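You operate a simulated robot arm through the tools that you are given. There is no shell and no other tool.

You are at the controls of a simulated robot arm. One attempt, no reset.

Task
Fit the divider in the free slot. Put the blue carton in the small bay, yellow in the big one.
Fine: shut the kit box flap.

The check looks at the end state, three seconds after you hand in, the way a careful person would. Anything else that was tipped, shoved, dropped, spilled or broken makes it a failure.

Robot
A 6-joint arm with a two-finger gripper, fixed in place. Base frame: the origin is at the foot of the arm, x ahead of it, y to its left, z up. Units: mm, rad, N and s.
Its first joint turns from -2.897 to 2.897 rad. Payload 2.45 kg.
The TCP is the grasp point between the finger pads, 20 mm short of the fingertips. In the tool frame z runs along the fingers and y along their closing line. Largest opening 140 mm; the body of the gripper starts 168 mm behind the TCP.
Orientation is that of the tool frame in the base frame, as a unit quaternion [w, x, y, z]. With the fingers straight down and closing along the base's y, the tool's x points along the base's -x, its y along +y and its z along -z.

Tools
- The arm moves only by the tool play_rows. Its argument "moves" is a list of rows, each an object of numbers (a shift or turn left out is 0, a gripper value left out holds the last): "x", "y", "z": the shift along the tool's x, y, z in mm; "wx", "wy", "wz": the turn, a rotation vector about the tool's x, y, z in rad; "jaw": the gripper command, from -1 (fully open) to 1 (shut), values between in proportion. In form: [{"x": .., "y": .., "z": .., "wx": .., "wy": .., "wz": .., "jaw": ..}, ...]. A call has 1 to 20 rows; each row is the pose to reach, as a shift and turn from the pose commanded when the call began, along the tool's axes at that moment. Rows are played at 5 a second. More than 50 mm and 0.15 rad between two rows, or a gripper value outside its range, and nothing of the call is played. A pose out of reach is approached as far as the arm can. The call stops where the force on the tool passes 40 N (or 10 N more than at its start, if that is more) or the arm is blocked; 0.2 s more then pass. The fingers move at their own pace (about 45 mm/s each) and stop on an object; they squeeze with about 28 N. The grip force told is the motor's: it shows also when the fingers shut on nothing. Time passes only in rows, and 0.2 s behind the last, so rows that repeat a pose let the fingers close. The reply holds the time, the measured pose of the TCP, the force on the tool along the base axes, the opening and the grip force, in the units named above and with some noise, with the torque about the TCP (base axes, N m) and any sound that the robot's microphone picked up, and new pictures: "views" is both (left out), scene, wrist or none.
- Cameras (640 x 400 px; columns grow to the right, rows downward): "scene" is fixed at [51.4, -499.9, 1502]; the picture's right is [0.49, -0.87, 0.00], its down [-0.38, -0.22, -0.90] and it looks along [0.78, 0.44, -0.44] (base axes); focal length 360 px, centre (320, 200). "wrist" rides on the gripper at [78, 11, -209] in the tool frame; the picture's right is [-0.14, 0.99, 0.00], its down [-0.92, -0.13, -0.37] and it looks along [-0.36, -0.05, 0.93] (tool axes); focal length 280 px, centre (320, 200). There is no depth. A picture from a camera that has moved, and an enlarged one, comes with that camera's place and axes in the base frame and with its lens.
- inspect(camera, box): a new picture of the part [left, top, right, bottom] of that camera's present view, enlarged. It takes no simulated time.
- hand_in(): hands the job in; it is judged then, once.

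Nothing tells you positions but the pictures and the camera data. Unless the task says otherwise, let go and move clear before handing in.

The tools are called by a JSON object that holds its "fn" and its "kwargs". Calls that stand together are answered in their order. play_rows: Moves the arm, as the interface text tells. Its arguments: {"type":"object","properties":{"moves":{"type":"array"},"views":{"type":"string","enum":["both","scene","wrist","none"]}},"required":["moves"]} The other tools are called the same way: inspect (camera, box) takes an enlarged picture of a part of a camera's view; hand_in () hands the job in.

At the start:

```text
t: 0.0
eef_pos: [630.4, 17.4, 1201.3]
ee_rot: [-0.001, 0.0, 1.0, 0.0]
force: [-0.3, 0.8, -0.2]
ft_torque: [0.03, 0.0, 0.0]
gripper_width: 140.2
grasp_force: 0.1
```

scene: 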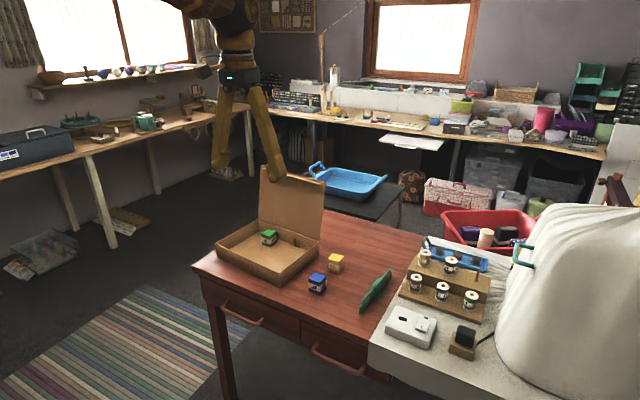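
wrist: 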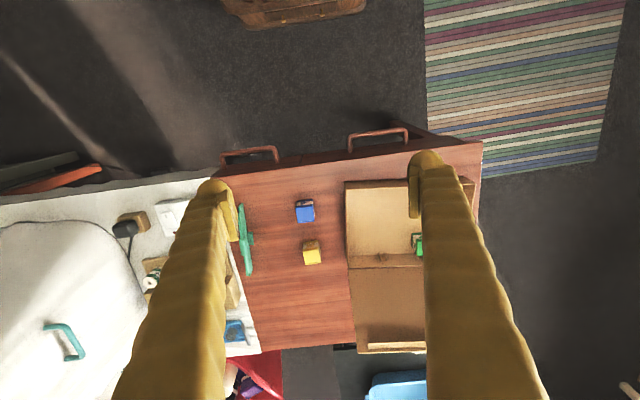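

I see a desk with an open cardboard kit box (lid standing up), a green item in it, a blue and a yellow small carton on the desk, and a green divider lying on the desk. I'll look closer before moving.

{"fn": "inspect", "kwargs": {"camera": "scene", "box": [200, 150, 400, 320]}}

{"fn": "inspect", "kwargs": {"camera": "wrist", "box": [200, 130, 500, 360]}}

{"fn": "inspect", "kwargs": {"camera": "scene", "box": [210, 200, 330, 290]}}

{"fn": "inspect", "kwargs": {"camera": "scene", "box": [300, 240, 410, 320]}}

```text
2.35 times, centred on (300, 235) of scene
camera zoom: at [51.4, -499.9, 1502.0], right [0.49, -0.87, 0.0], down [-0.38, -0.22, -0.9], along [0.78, 0.44, -0.44], focal length 847 px, centre (367, 118)
```

zoom: 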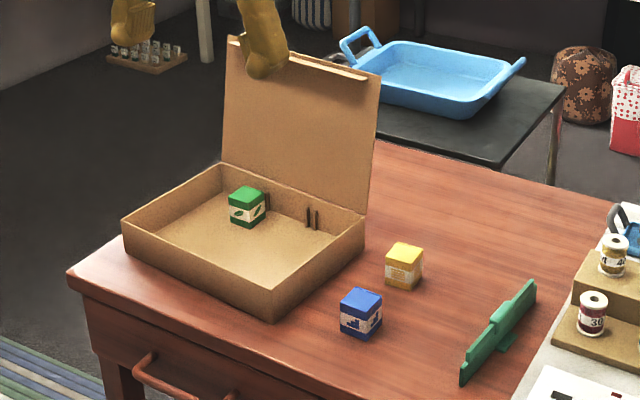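

```text
1.74 times, centred on (350, 245) of wrist
camera zoom: at [552.5, 28.7, 1411.5], right [0.14, 0.99, 0.0], down [0.92, -0.13, 0.37], along [0.36, -0.05, -0.93], focal length 488 px, centre (268, 122)
```

zoom: 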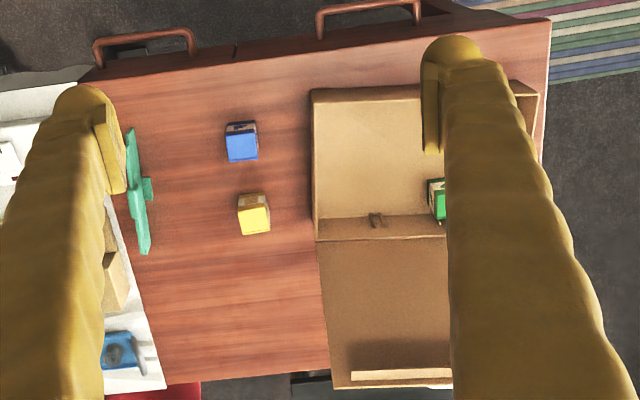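

```text
4.44 times, centred on (270, 245) of scene
camera zoom: at [51.4, -499.9, 1502.0], right [0.49, -0.87, 0.0], down [-0.38, -0.22, -0.9], along [0.78, 0.44, -0.44], focal length 1600 px, centre (542, 0)
```

zoom: 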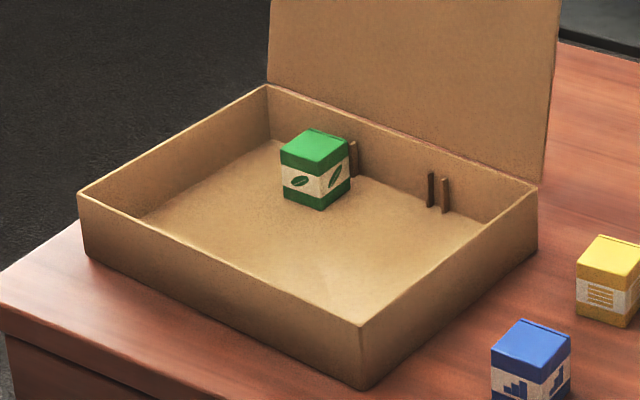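

```text
5.00 times, centred on (355, 280) of scene
camera zoom: at [51.4, -499.9, 1502.0], right [0.49, -0.87, 0.0], down [-0.38, -0.22, -0.9], along [0.78, 0.44, -0.44], focal length 1800 px, centre (145, -200)
```

zoom: 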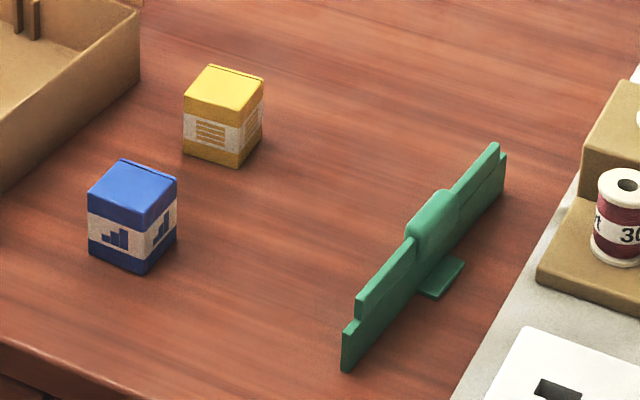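

The kit box sits at roughly x 790–1035, y 45–360, with rib slots on its far wall. The green carton is near the left slot, so the right slot looks free. I'll move the wrist camera over the box and parts to measure positions better.

{"fn": "play_rows", "kwargs": {"moves": [{"x": -40, "y": 20, "jaw": -1}, {"x": -80, "y": 40}, {"x": -120, "y": 60}, {"x": -160, "y": 80}, {"x": -200, "y": 100}, {"x": -235, "y": 118, "z": 20}, {"x": -270, "y": 133, "z": 50}, {"x": -270, "y": 133, "z": 50}], "views": "both"}}

```text
t: 1.8
eef_pos: [899.7, 150.7, 1150.2]
ee_rot: [0.0, 0.0, 1.0, 0.0]
force: [1.3, -0.6, 0.6]
ft_torque: [-0.02, 0.02, 0.0]
gripper_width: 139.8
grasp_force: 0.1
camera wrist: at [822.6, 161.0, 1360.5], right [0.14, 0.99, 0.0], down [0.92, -0.13, 0.37], along [0.37, -0.05, -0.93], focal length 280 px, centre (320, 200)
```

scene: 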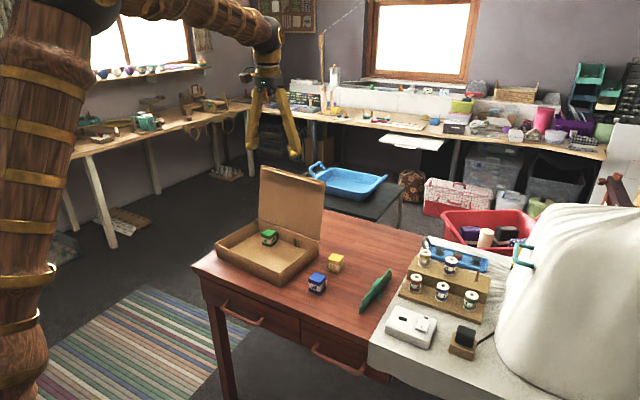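
wrist: 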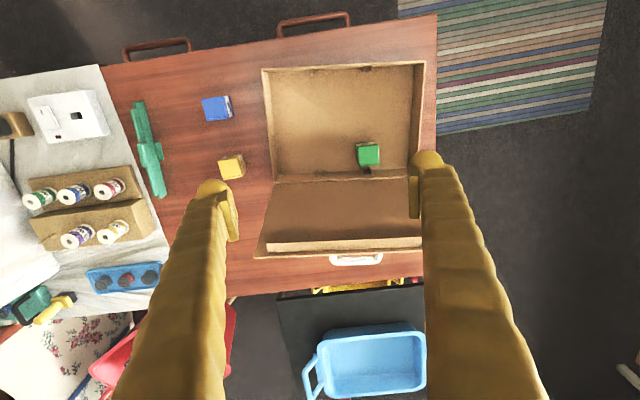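

The wrist view shows the box and the parts well, so I'll enlarge the details: the slots, the lid edge and the divider.

{"fn": "inspect", "kwargs": {"camera": "wrist", "box": [250, 50, 450, 190]}}

{"fn": "inspect", "kwargs": {"camera": "wrist", "box": [250, 160, 430, 280]}}

{"fn": "inspect", "kwargs": {"camera": "wrist", "box": [110, 80, 270, 210]}}

{"fn": "inspect", "kwargs": {"camera": "wrist", "box": [110, 90, 190, 210]}}

{"fn": "inspect", "kwargs": {"camera": "wrist", "box": [340, 55, 440, 120]}}

```text
2.86 times, centred on (350, 120) of wrist
camera zoom: at [822.6, 161.0, 1360.5], right [0.14, 0.99, 0.0], down [0.92, -0.13, 0.37], along [0.37, -0.05, -0.93], focal length 801 px, centre (234, 429)
```

zoom: 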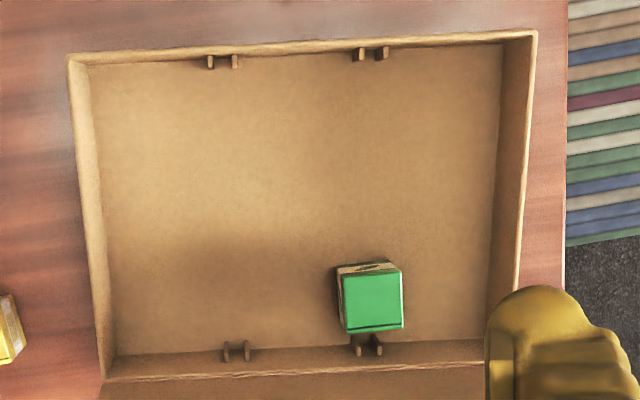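

```text
3.33 times, centred on (340, 220) of wrist
camera zoom: at [822.6, 161.0, 1360.5], right [0.14, 0.99, 0.0], down [0.92, -0.13, 0.37], along [0.37, -0.05, -0.93], focal length 935 px, centre (253, 133)
```

zoom: 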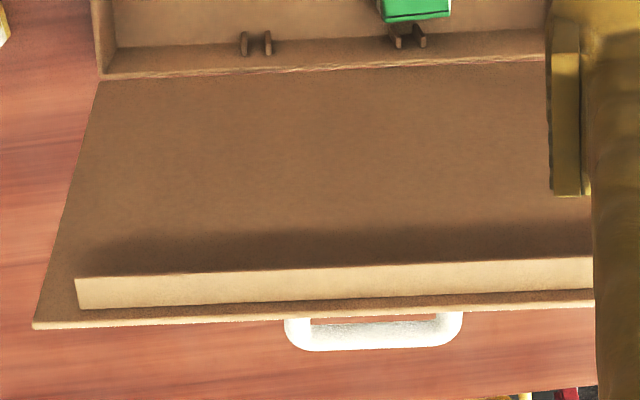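

```text
3.08 times, centred on (190, 145) of wrist
camera zoom: at [822.6, 161.0, 1360.5], right [0.14, 0.99, 0.0], down [0.92, -0.13, 0.37], along [0.37, -0.05, -0.93], focal length 863 px, centre (720, 369)
```

zoom: 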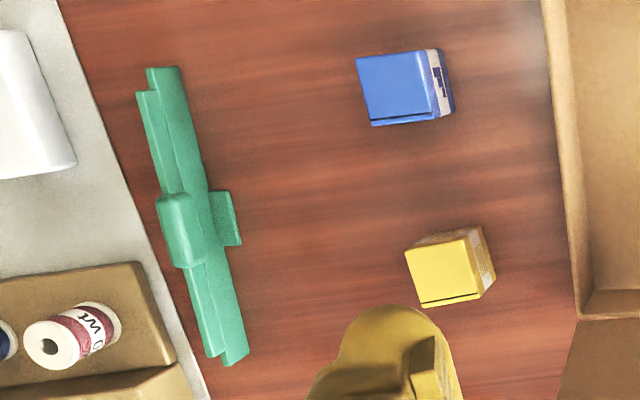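

```text
3.33 times, centred on (150, 150) of wrist
camera zoom: at [822.6, 161.0, 1360.5], right [0.14, 0.99, 0.0], down [0.92, -0.13, 0.37], along [0.37, -0.05, -0.93], focal length 935 px, centre (887, 367)
```

zoom: 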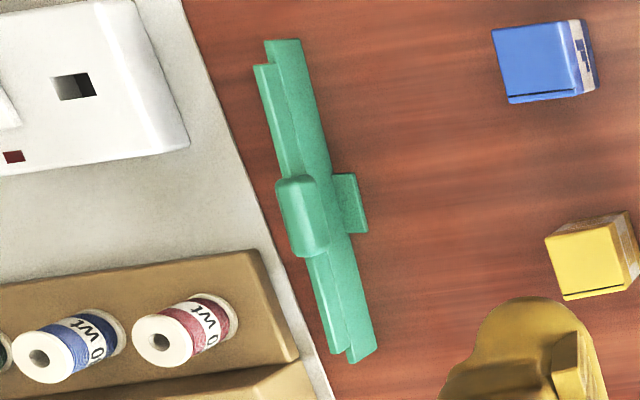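

```text
6.15 times, centred on (390, 88) of wrist
camera zoom: at [822.6, 161.0, 1360.5], right [0.14, 0.99, 0.0], down [0.92, -0.13, 0.37], along [0.37, -0.05, -0.93], focal length 1726 px, centre (-111, 892)
```

zoom: 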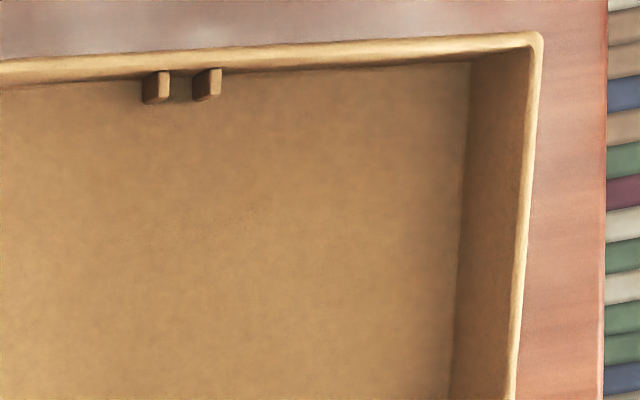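

The right-hand slot (low y) is free; the green carton sits on the left slot line. Carton tops are at about z 793: yellow near (946,-46), blue near (828,-45). The divider stands on small feet near y -220. I'll go above the divider for a close look.

{"fn": "play_rows", "kwargs": {"moves": [{"x": 6, "y": -43}, {"x": 12, "y": -86, "z": 10}, {"x": 18, "y": -130, "z": 25}, {"x": 25, "y": -173, "z": 40}, {"x": 31, "y": -215, "z": 55}, {"x": 37, "y": -257, "z": 70}, {"x": 43, "y": -299, "z": 85}, {"x": 50, "y": -341, "z": 100}, {"x": 50, "y": -341, "z": 100}], "views": "wrist"}}

```text
t: 3.8
eef_pos: [850.8, -187.7, 1053.6]
ee_rot: [0.0, 0.001, 1.0, 0.0]
force: [-0.1, -0.1, 0.8]
ft_torque: [0.0, -0.02, -0.02]
gripper_width: 140.0
grasp_force: 0.0
camera wrist: at [772.7, -177.6, 1262.4], right [0.14, 0.99, 0.0], down [0.92, -0.13, 0.37], along [0.37, -0.05, -0.93], focal length 280 px, centre (320, 200)
```

wrist: 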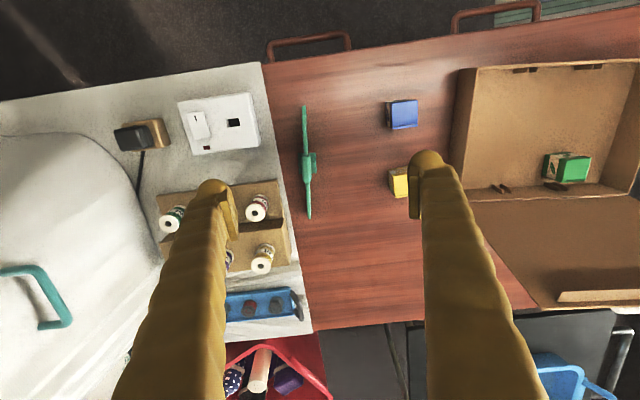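

{"fn": "inspect", "kwargs": {"camera": "wrist", "box": [250, 90, 370, 230]}}

{"fn": "inspect", "kwargs": {"camera": "wrist", "box": [440, 50, 640, 200]}}

{"fn": "inspect", "kwargs": {"camera": "wrist", "box": [370, 80, 450, 220]}}

{"fn": "inspect", "kwargs": {"camera": "wrist", "box": [200, 140, 440, 250]}}

```text
2.86 times, centred on (310, 160) of wrist
camera zoom: at [772.7, -177.6, 1262.4], right [0.14, 0.99, 0.0], down [0.92, -0.13, 0.37], along [0.37, -0.05, -0.93], focal length 801 px, centre (349, 314)
```

zoom: 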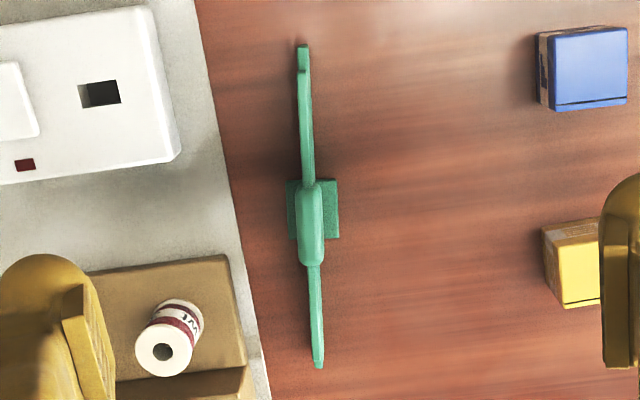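

```text
2.67 times, centred on (540, 125) of wrist
camera zoom: at [772.7, -177.6, 1262.4], right [0.14, 0.99, 0.0], down [0.92, -0.13, 0.37], along [0.37, -0.05, -0.93], focal length 748 px, centre (-267, 400)
```

zoom: 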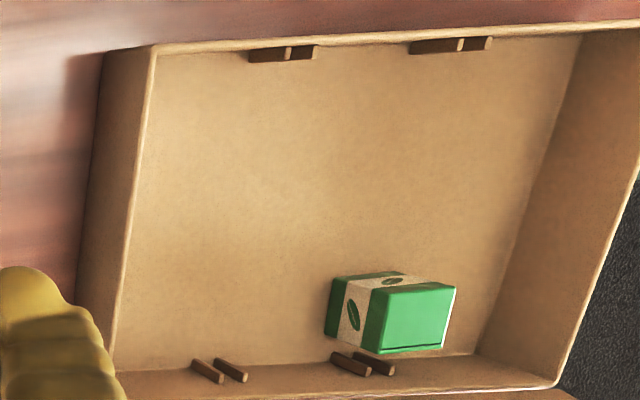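

```text
2.86 times, centred on (410, 150) of wrist
camera zoom: at [772.7, -177.6, 1262.4], right [0.14, 0.99, 0.0], down [0.92, -0.13, 0.37], along [0.37, -0.05, -0.93], focal length 801 px, centre (63, 343)
```

zoom: 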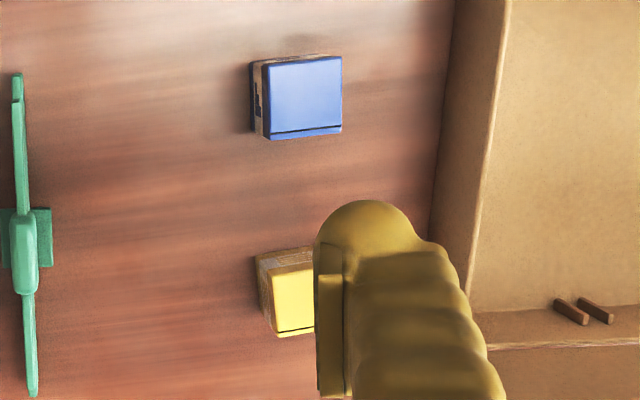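

```text
2.67 times, centred on (320, 195) of wrist
camera zoom: at [772.7, -177.6, 1262.4], right [0.14, 0.99, 0.0], down [0.92, -0.13, 0.37], along [0.37, -0.05, -0.93], focal length 748 px, centre (320, 213)
```

zoom: 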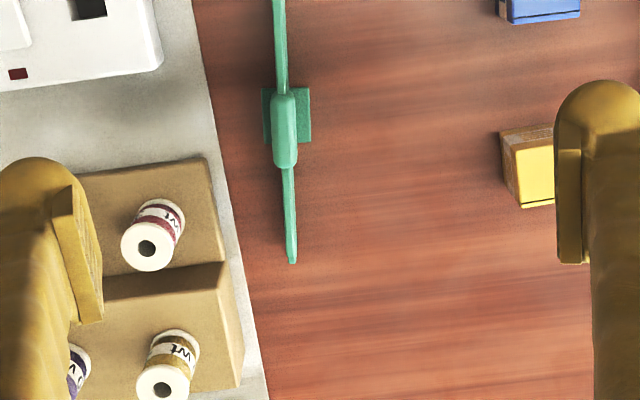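

The divider stands upright on a central foot, with a handle block about 12 mm thick near (895,-218), top near z 790 and yaw about -6°. The box is yawed about -5.4°, with the slot running from about (788,158) to (986,140). I'll come down above the handle with the jaws narrowed so they stay clear of the spool rack.

{"fn": "play_rows", "kwargs": {"moves": [{"x": -12, "y": -7, "z": 30, "wz": 0.03, "jaw": 0.43}, {"x": -24, "y": -14, "z": 60, "wz": 0.06}, {"x": -36, "y": -21, "z": 90, "wz": 0.09}, {"x": -44.6, "y": -27.4, "z": 120, "wz": 0.106}, {"x": -44.6, "y": -27.4, "z": 150, "wz": 0.106}, {"x": -44.6, "y": -27.4, "z": 150, "wz": 0.106}, {"x": -44.6, "y": -27.4, "z": 150, "wz": 0.106}], "views": "both"}}

```text
t: 5.4
eef_pos: [895.3, -217.6, 901.8]
ee_rot: [0.001, 0.053, 0.999, 0.0]
force: [0.3, 0.3, -0.1]
ft_torque: [0.0, -0.02, 0.0]
gripper_width: 39.6
grasp_force: 0.0
camera wrist: at [819.5, -198.8, 1110.9], right [0.24, 0.97, 0.0], down [0.9, -0.22, 0.37], along [0.36, -0.09, -0.93], focal length 280 px, centre (320, 200)
```

scene: 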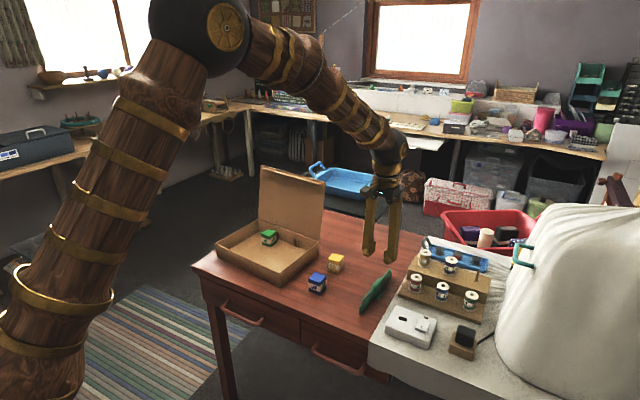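
wrist: 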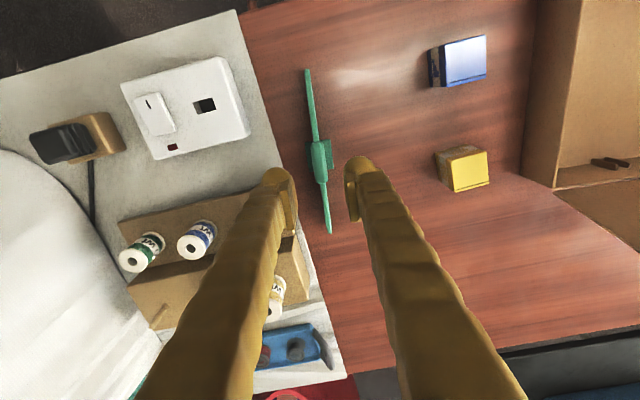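

{"fn": "inspect", "kwargs": {"camera": "wrist", "box": [260, 50, 400, 250]}}

{"fn": "inspect", "kwargs": {"camera": "scene", "box": [330, 210, 440, 330]}}

{"fn": "inspect", "kwargs": {"camera": "wrist", "box": [290, 120, 380, 200]}}

```text
2.00 times, centred on (330, 150) of wrist
camera zoom: at [819.5, -198.8, 1110.9], right [0.24, 0.97, 0.0], down [0.9, -0.22, 0.37], along [0.36, -0.09, -0.93], focal length 561 px, centre (300, 300)
```

zoom: 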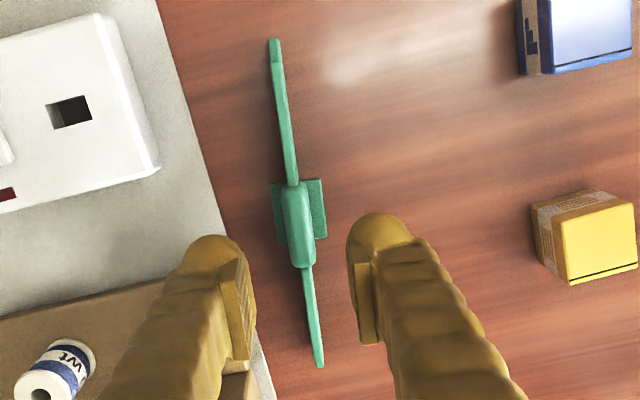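

```text
3.33 times, centred on (385, 270) of scene
camera zoom: at [51.4, -499.9, 1502.0], right [0.49, -0.87, 0.0], down [-0.38, -0.22, -0.9], along [0.78, 0.44, -0.44], focal length 1200 px, centre (103, -33)
```

zoom: 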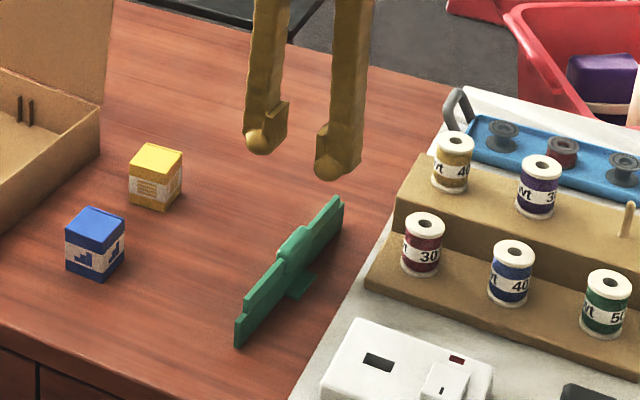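

```text
5.00 times, centred on (335, 160) of wrist
camera zoom: at [819.5, -198.8, 1110.9], right [0.24, 0.97, 0.0], down [0.9, -0.22, 0.37], along [0.36, -0.09, -0.93], focal length 1402 px, centre (245, 400)
```

zoom: 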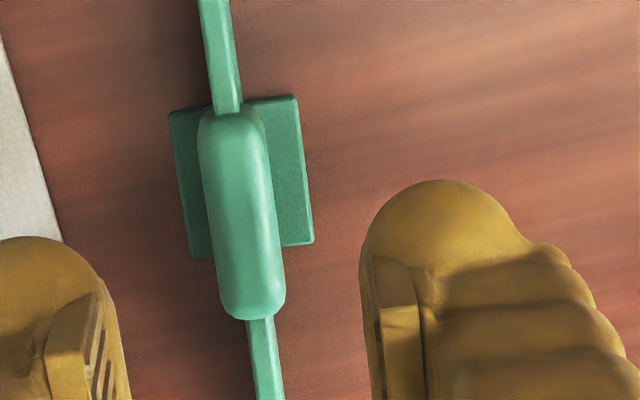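

The handle centre is at about (896,-219), within 2 mm of the TCP, and the yaw matches. I'll descend to TCP z of about 782 and look before closing.

{"fn": "play_rows", "kwargs": {"moves": [{"x": -1, "y": -1, "z": 25}, {"x": -1, "y": -1, "z": 50}, {"x": -1, "y": -1, "z": 75}, {"x": -1, "y": -1, "z": 95}, {"x": -1, "y": -1, "z": 110}, {"x": -1, "y": -1, "z": 119}, {"x": -1, "y": -1, "z": 119}], "views": "both"}}

```text
t: 7.0
eef_pos: [896.1, -219.8, 782.8]
ee_rot: [0.0, 0.053, 0.999, 0.0]
force: [-0.2, 0.3, 0.1]
ft_torque: [0.01, -0.05, 0.03]
gripper_width: 39.8
grasp_force: 0.0
camera wrist: at [819.6, -200.3, 993.0], right [0.24, 0.97, 0.0], down [0.9, -0.22, 0.37], along [0.36, -0.09, -0.93], focal length 280 px, centre (320, 200)
```

scene: 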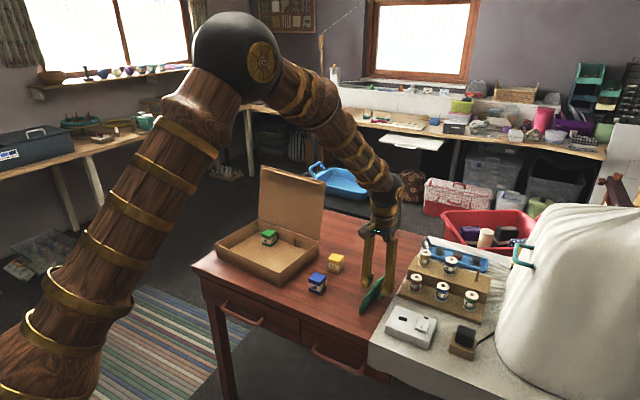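
wrist: 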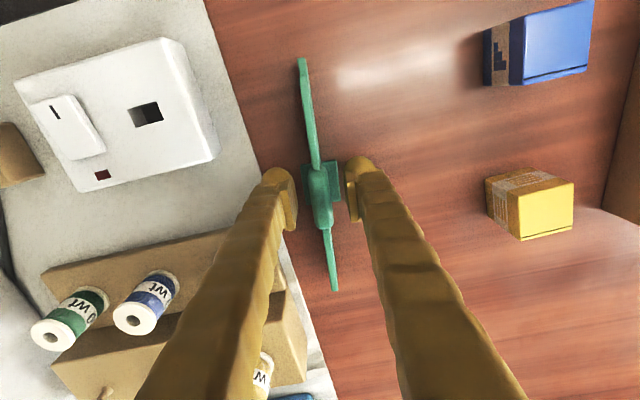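

{"fn": "inspect", "kwargs": {"camera": "wrist", "box": [250, 130, 390, 250]}}

{"fn": "inspect", "kwargs": {"camera": "scene", "box": [340, 230, 420, 330]}}

```text
3.33 times, centred on (320, 190) of wrist
camera zoom: at [819.6, -200.3, 993.0], right [0.24, 0.97, 0.0], down [0.9, -0.22, 0.37], along [0.36, -0.09, -0.93], focal length 935 px, centre (320, 233)
```

zoom: 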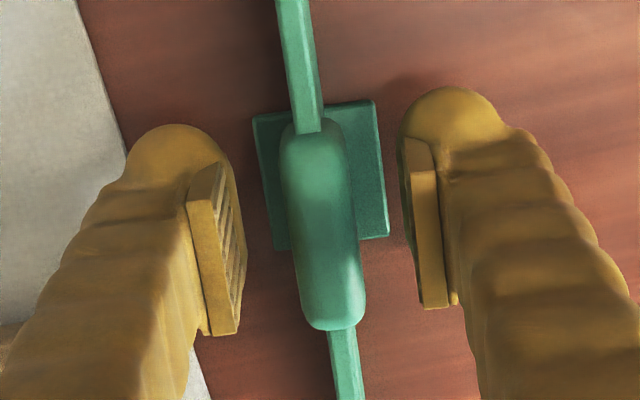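

```text
4.00 times, centred on (380, 280) of scene
camera zoom: at [51.4, -499.9, 1502.0], right [0.49, -0.87, 0.0], down [-0.38, -0.22, -0.9], along [0.78, 0.44, -0.44], focal length 1440 px, centre (80, -120)
```

zoom: 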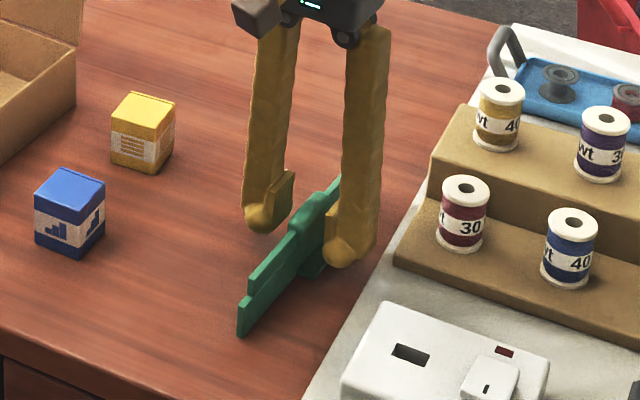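

The handle sits centred between the pads and the tips are clear of the foot. Closing the grip now.

{"fn": "play_rows", "kwargs": {"moves": [{"jaw": 1}, {"jaw": 1}, {"jaw": 1}, {"jaw": 1}, {"jaw": 1}], "views": "wrist"}}

```text
t: 8.2
eef_pos: [896.4, -218.5, 783.2]
ee_rot: [-0.001, 0.053, 0.999, 0.0]
force: [0.3, 0.0, 0.6]
ft_torque: [-0.02, -0.01, -0.02]
gripper_width: 14.4
grasp_force: 27.5
camera wrist: at [819.6, -200.3, 992.9], right [0.24, 0.97, 0.0], down [0.9, -0.22, 0.37], along [0.36, -0.09, -0.93], focal length 280 px, centre (320, 200)
```

wrist: 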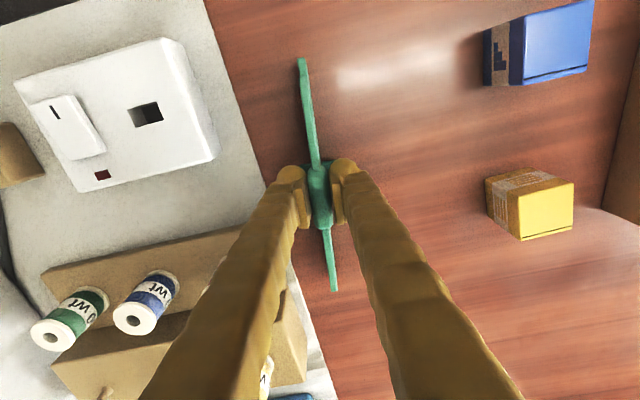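

The divider is gripped (14.4 mm, 27.5 N). I'll lift it straight up and check it in both views.

{"fn": "play_rows", "kwargs": {"moves": [{"z": -10, "jaw": 1}, {"z": -25}, {"z": -50}, {"z": -75}, {"z": -100}, {"z": -120}, {"z": -120}], "views": "both"}}

{"fn": "inspect", "kwargs": {"camera": "scene", "box": [330, 200, 430, 300]}}

{"fn": "inspect", "kwargs": {"camera": "wrist", "box": [250, 40, 390, 300]}}

```text
t: 9.8
eef_pos: [895.4, -218.3, 904.1]
ee_rot: [-0.001, 0.053, 0.999, 0.0]
force: [-0.4, -0.7, -0.3]
ft_torque: [0.01, -0.01, 0.01]
gripper_width: 14.6
grasp_force: 27.7
camera wrist: at [818.7, -199.7, 1113.6], right [0.24, 0.97, 0.0], down [0.9, -0.22, 0.37], along [0.36, -0.09, -0.93], focal length 280 px, centre (320, 200)
```

scene: 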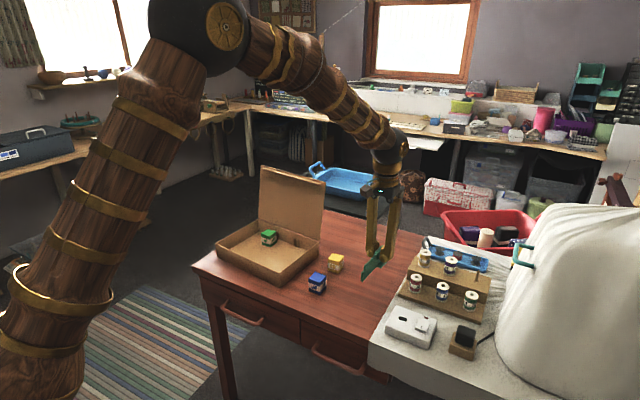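
wrist: 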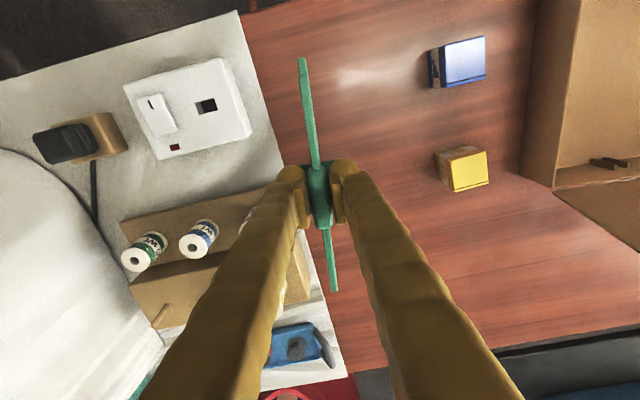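

```text
4.00 times, centred on (380, 250) of scene
camera zoom: at [51.4, -499.9, 1502.0], right [0.49, -0.87, 0.0], down [-0.38, -0.22, -0.9], along [0.78, 0.44, -0.44], focal length 1440 px, centre (80, 0)
```

zoom: 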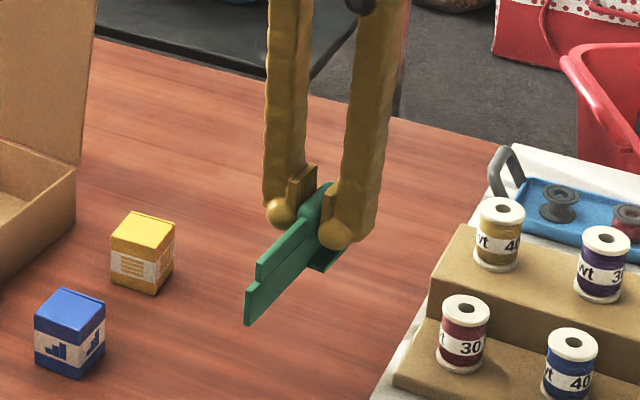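

```text
1.54 times, centred on (320, 170) of wrist
camera zoom: at [818.7, -199.7, 1113.6], right [0.24, 0.97, 0.0], down [0.9, -0.22, 0.37], along [0.36, -0.09, -0.93], focal length 431 px, centre (320, 246)
```

zoom: 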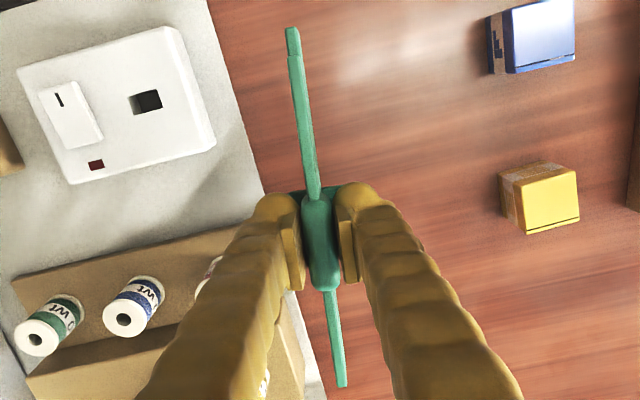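

The divider is held squarely with its foot attached, centred on the TCP and about 200 mm long. Next I'll carry it at height over the right-hand slot line and check the alignment there.

{"fn": "play_rows", "kwargs": {"moves": [{"x": 5, "y": 30, "z": -2, "jaw": 1}, {"x": 10, "y": 72, "z": -4}, {"x": 16, "y": 116, "z": -4}, {"x": 22, "y": 160, "z": -4}, {"x": 28, "y": 205, "z": -4}, {"x": 34, "y": 250, "z": -4}, {"x": 40, "y": 295, "z": -4, "wz": -0.006}, {"x": 45, "y": 335, "z": -4, "wz": -0.012}, {"x": 47.9, "y": 365, "z": -4, "wz": -0.012}, {"x": 47.9, "y": 365, "z": -4, "wz": -0.012}, {"x": 47.9, "y": 365, "z": -4, "wz": -0.012}], "views": "both"}}

{"fn": "inspect", "kwargs": {"camera": "wrist", "box": [200, 30, 480, 320]}}

{"fn": "inspect", "kwargs": {"camera": "scene", "box": [200, 160, 340, 290]}}

```text
t: 12.2
eef_pos: [887.6, 151.2, 906.7]
ee_rot: [0.001, 0.047, 0.999, -0.001]
force: [-0.3, -0.1, -0.2]
ft_torque: [-0.01, -0.01, 0.01]
gripper_width: 14.6
grasp_force: 28.1
camera wrist: at [812.0, 168.6, 1116.6], right [0.23, 0.97, 0.0], down [0.9, -0.21, 0.37], along [0.36, -0.08, -0.93], focal length 280 px, centre (320, 200)
```

scene: 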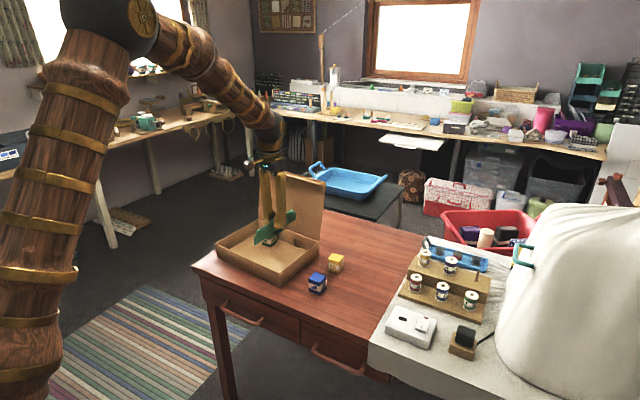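
wrist: 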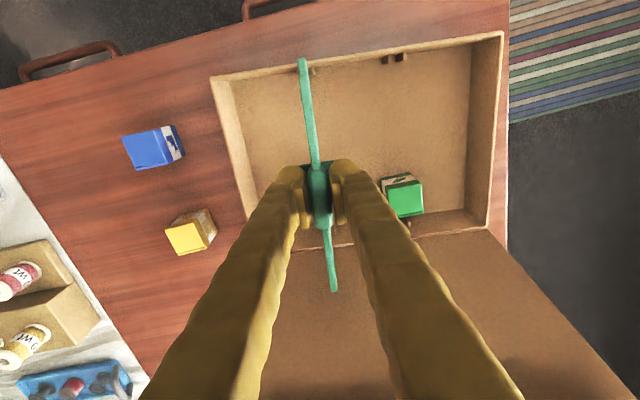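

```text
1.38 times, centred on (340, 175) of wrist
camera zoom: at [812.0, 168.6, 1116.6], right [0.23, 0.97, 0.0], down [0.9, -0.21, 0.37], along [0.36, -0.08, -0.93], focal length 387 px, centre (292, 234)
```

zoom: 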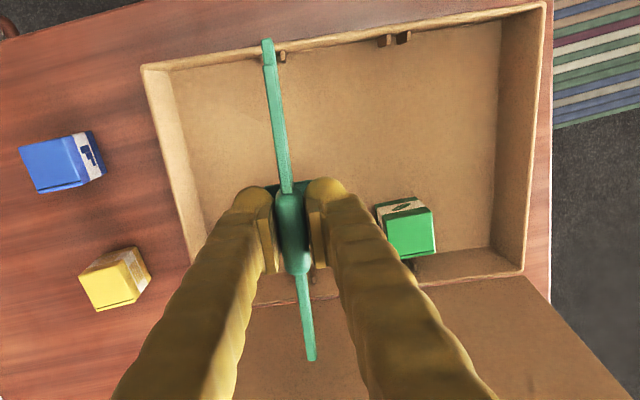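

```text
3.08 times, centred on (270, 225) of scene
camera zoom: at [51.4, -499.9, 1502.0], right [0.49, -0.87, 0.0], down [-0.38, -0.22, -0.9], along [0.78, 0.44, -0.44], focal length 1108 px, centre (474, 123)
```

zoom: 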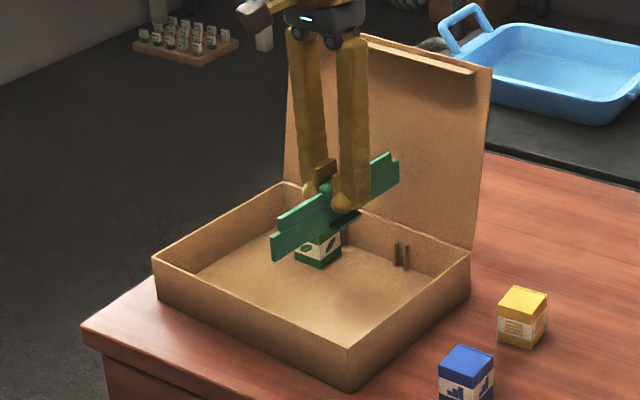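

{"fn": "inspect", "kwargs": {"camera": "wrist", "box": [280, 40, 350, 90]}}

{"fn": "inspect", "kwargs": {"camera": "wrist", "box": [270, 200, 400, 300]}}

{"fn": "inspect", "kwargs": {"camera": "wrist", "box": [200, 30, 330, 130]}}

{"fn": "inspect", "kwargs": {"camera": "wrist", "box": [360, 150, 520, 260]}}

```text
8.00 times, centred on (315, 65) of wrist
camera zoom: at [812.0, 168.6, 1116.6], right [0.23, 0.97, 0.0], down [0.9, -0.21, 0.37], along [0.36, -0.08, -0.93], focal length 2243 px, centre (360, 1280)
```

zoom: 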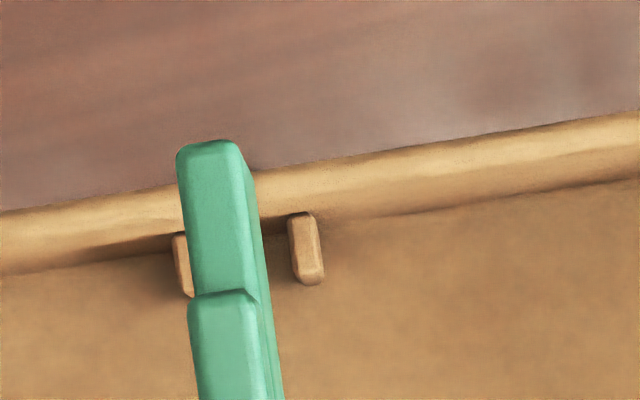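

```text
4.00 times, centred on (335, 250) of wrist
camera zoom: at [812.0, 168.6, 1116.6], right [0.23, 0.97, 0.0], down [0.9, -0.21, 0.37], along [0.36, -0.08, -0.93], focal length 1122 px, centre (260, 0)
```

zoom: 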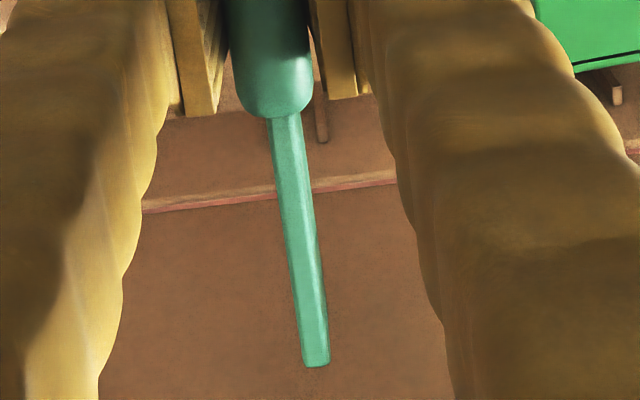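

```text
4.00 times, centred on (265, 80) of wrist
camera zoom: at [812.0, 168.6, 1116.6], right [0.23, 0.97, 0.0], down [0.9, -0.21, 0.37], along [0.36, -0.08, -0.93], focal length 1122 px, centre (540, 680)
```

zoom: 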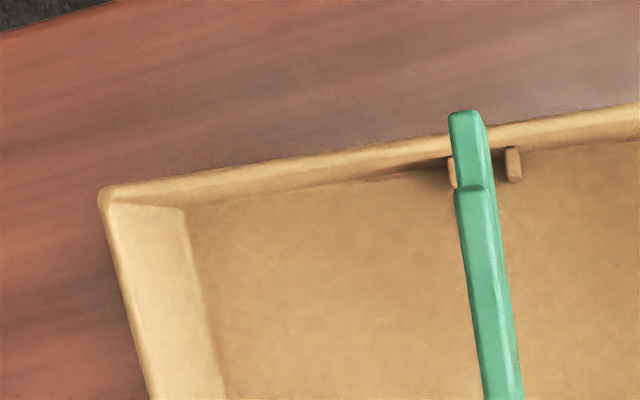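

```text
3.64 times, centred on (440, 205) of wrist
camera zoom: at [812.0, 168.6, 1116.6], right [0.23, 0.97, 0.0], down [0.9, -0.21, 0.37], along [0.36, -0.08, -0.93], focal length 1020 px, centre (-116, 182)
```

zoom: 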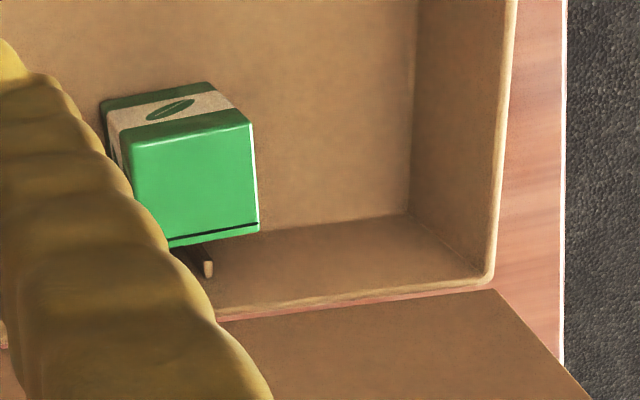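

The wrist view shows both near ribs and one far rib. The plate tip sits about 2 mm too far left at the near end and matches at the far end. I'll correct the yaw and y a little and descend to just above the rim for another check.

{"fn": "play_rows", "kwargs": {"moves": [{"y": -1, "z": 10, "wz": -0.009, "jaw": 1}, {"y": -1, "z": 25, "wz": -0.009}, {"y": -1, "z": 40, "wz": -0.009}, {"y": -1, "z": 55, "wz": -0.009}, {"y": -1, "z": 62, "wz": -0.009}, {"y": -1, "z": 62, "wz": -0.009}, {"y": -1, "z": 62, "wz": -0.009}, {"y": -1, "z": 62, "wz": -0.009}], "views": "both"}}

{"fn": "inspect", "kwargs": {"camera": "wrist", "box": [280, 30, 350, 80]}}

{"fn": "inspect", "kwargs": {"camera": "wrist", "box": [290, 210, 370, 300]}}

{"fn": "inspect", "kwargs": {"camera": "scene", "box": [210, 180, 330, 290]}}

```text
t: 14.0
eef_pos: [886.1, 148.6, 845.1]
ee_rot: [0.0, 0.043, 0.999, 0.0]
force: [0.2, 0.1, -0.3]
ft_torque: [-0.01, 0.02, -0.01]
gripper_width: 14.4
grasp_force: 28.5
camera wrist: at [810.2, 164.7, 1054.3], right [0.22, 0.98, 0.0], down [0.91, -0.21, 0.37], along [0.36, -0.08, -0.93], focal length 280 px, centre (320, 200)
```

scene: 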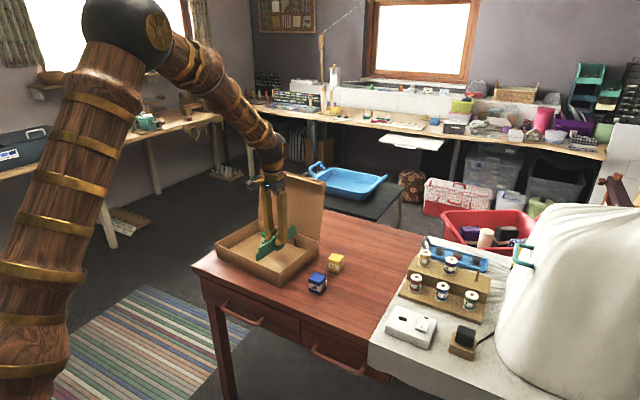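
wrist: 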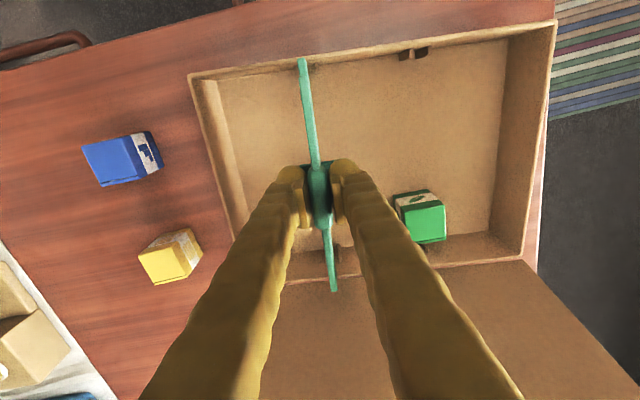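

```text
8.00 times, centred on (315, 55) of wrist
camera zoom: at [810.2, 164.7, 1054.3], right [0.22, 0.98, 0.0], down [0.91, -0.21, 0.37], along [0.36, -0.08, -0.93], focal length 2243 px, centre (360, 1360)
```

zoom: 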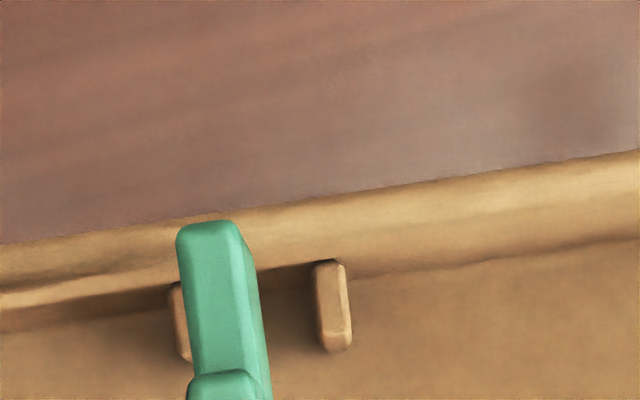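

```text
4.44 times, centred on (330, 255) of wrist
camera zoom: at [810.2, 164.7, 1054.3], right [0.22, 0.98, 0.0], down [0.91, -0.21, 0.37], along [0.36, -0.08, -0.93], focal length 1246 px, centre (276, -44)
```

zoom: 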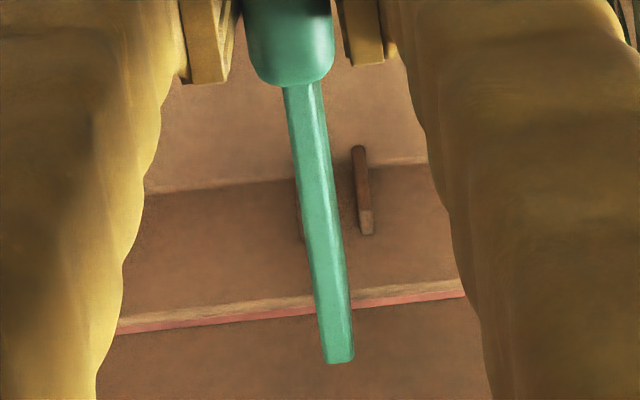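

```text
3.64 times, centred on (270, 235) of scene
camera zoom: at [51.4, -499.9, 1502.0], right [0.49, -0.87, 0.0], down [-0.38, -0.22, -0.9], along [0.78, 0.44, -0.44], focal length 1309 px, centre (502, 73)
```

zoom: 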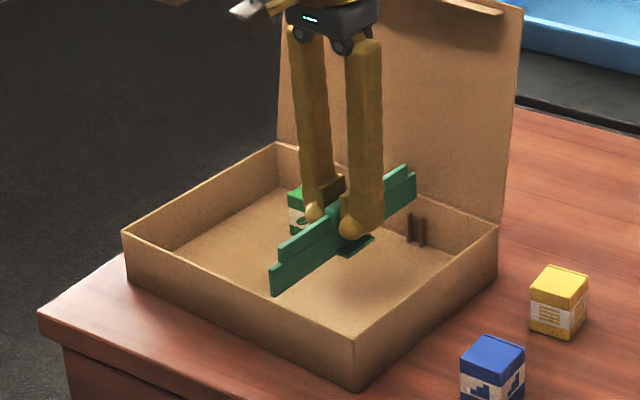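

The plate is now about 2 mm too far right and about 1.4 mm too near. I'll correct that, lower it to just above the rib tops, and check again.

{"fn": "play_rows", "kwargs": {"moves": [{"x": -1.3, "y": 1.7, "wz": 0.003, "jaw": 1}, {"x": -1.3, "y": 1.7, "wz": 0.003}, {"x": -1.3, "y": 1.7, "z": 8, "wz": 0.003}, {"x": -1.3, "y": 1.7, "z": 14, "wz": 0.003}, {"x": -1.3, "y": 1.7, "z": 18, "wz": 0.003}, {"x": -1.3, "y": 1.7, "z": 18, "wz": 0.003}, {"x": -1.3, "y": 1.7, "z": 18, "wz": 0.003}, {"x": -1.3, "y": 1.7, "z": 18, "wz": 0.003}, {"x": -1.3, "y": 1.7, "z": 18, "wz": 0.003}], "views": "wrist"}}

{"fn": "inspect", "kwargs": {"camera": "wrist", "box": [280, 30, 350, 80]}}

{"fn": "inspect", "kwargs": {"camera": "wrist", "box": [290, 210, 370, 300]}}

{"fn": "inspect", "kwargs": {"camera": "scene", "box": [210, 180, 330, 290]}}

```text
t: 16.0
eef_pos: [887.6, 150.9, 827.2]
ee_rot: [0.0, 0.045, 0.999, 0.0]
force: [-0.6, 0.9, -0.1]
ft_torque: [-0.04, -0.03, 0.02]
gripper_width: 14.6
grasp_force: 28.1
camera wrist: at [811.7, 167.7, 1036.2], right [0.22, 0.97, 0.0], down [0.91, -0.21, 0.37], along [0.36, -0.08, -0.93], focal length 280 px, centre (320, 200)
```

wrist: 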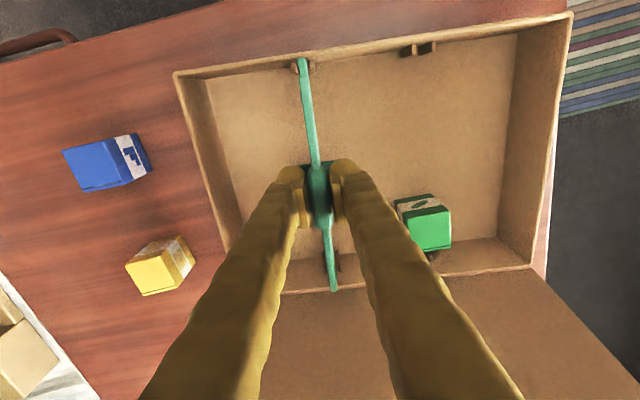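

```text
8.00 times, centred on (315, 55) of wrist
camera zoom: at [811.7, 167.7, 1036.2], right [0.22, 0.97, 0.0], down [0.91, -0.21, 0.37], along [0.36, -0.08, -0.93], focal length 2243 px, centre (360, 1360)
```

zoom: 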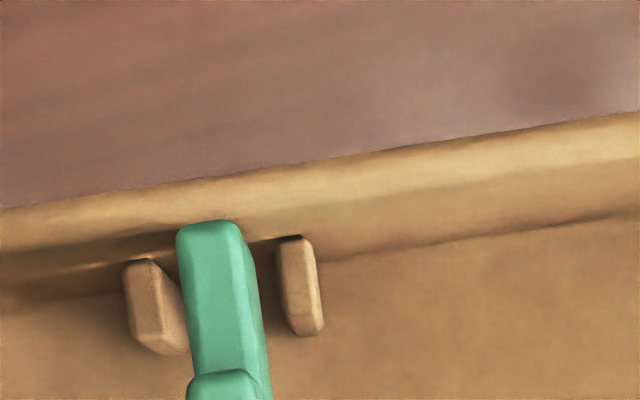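

```text
4.44 times, centred on (330, 255) of wrist
camera zoom: at [811.7, 167.7, 1036.2], right [0.22, 0.97, 0.0], down [0.91, -0.21, 0.37], along [0.36, -0.08, -0.93], focal length 1246 px, centre (276, -44)
```

zoom: 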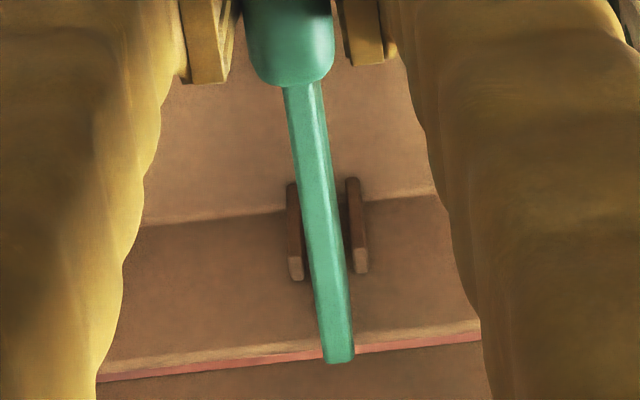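

```text
3.64 times, centred on (270, 235) of scene
camera zoom: at [51.4, -499.9, 1502.0], right [0.49, -0.87, 0.0], down [-0.38, -0.22, -0.9], along [0.78, 0.44, -0.44], focal length 1309 px, centre (502, 73)
```

zoom: 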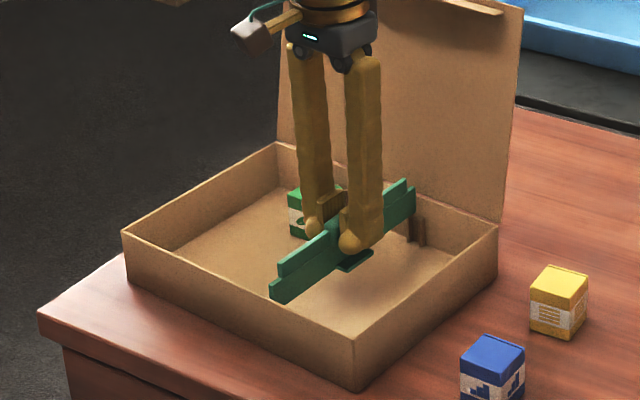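

Both ribs are now visible at each end and the plate is centred between them within about 0.7 mm. I'll look closely at the end clearances along x before going in.

{"fn": "inspect", "kwargs": {"camera": "scene", "box": [245, 215, 305, 275]}}

{"fn": "inspect", "kwargs": {"camera": "scene", "box": [300, 220, 350, 260]}}

{"fn": "inspect", "kwargs": {"camera": "wrist", "box": [300, 250, 360, 300]}}

```text
6.67 times, centred on (275, 245) of scene
camera zoom: at [51.4, -499.9, 1502.0], right [0.49, -0.87, 0.0], down [-0.38, -0.22, -0.9], along [0.78, 0.44, -0.44], focal length 2400 px, centre (620, -100)
```

zoom: 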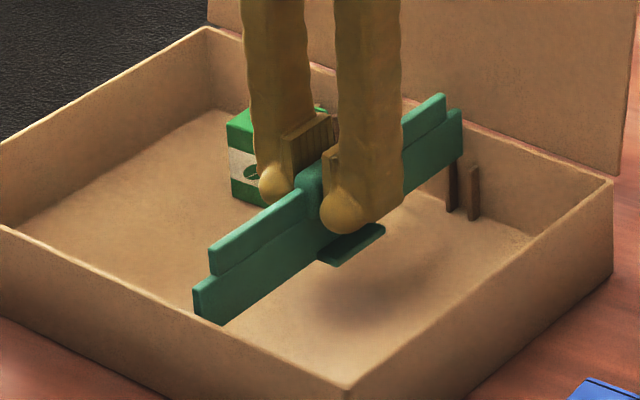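

```text
10.00 times, centred on (325, 240) of scene
camera zoom: at [51.4, -499.9, 1502.0], right [0.49, -0.87, 0.0], down [-0.38, -0.22, -0.9], along [0.78, 0.44, -0.44], focal length 3600 px, centre (270, -200)
```

zoom: 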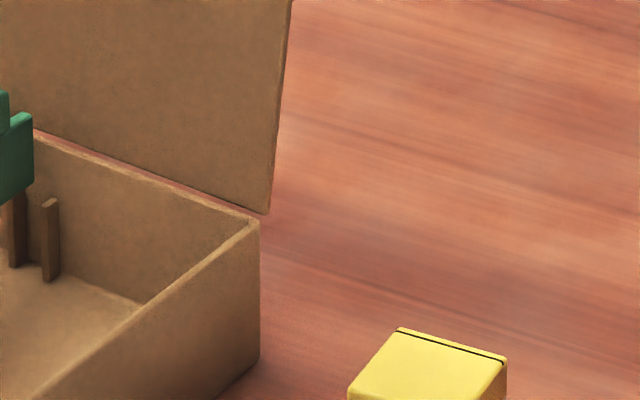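

```text
8.00 times, centred on (330, 275) of wrist
camera zoom: at [811.7, 167.7, 1036.2], right [0.22, 0.97, 0.0], down [0.91, -0.21, 0.37], along [0.36, -0.08, -0.93], focal length 2243 px, centre (240, -400)
```

zoom: 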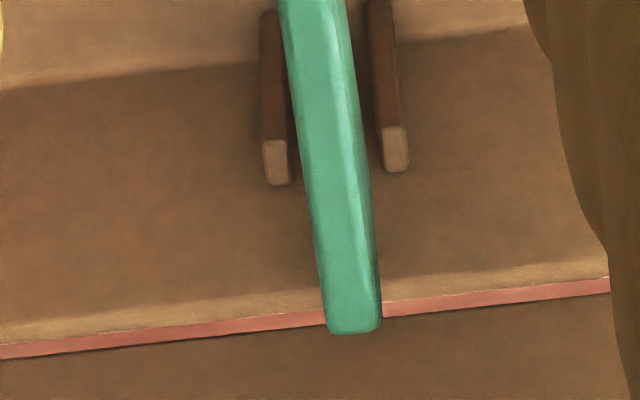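

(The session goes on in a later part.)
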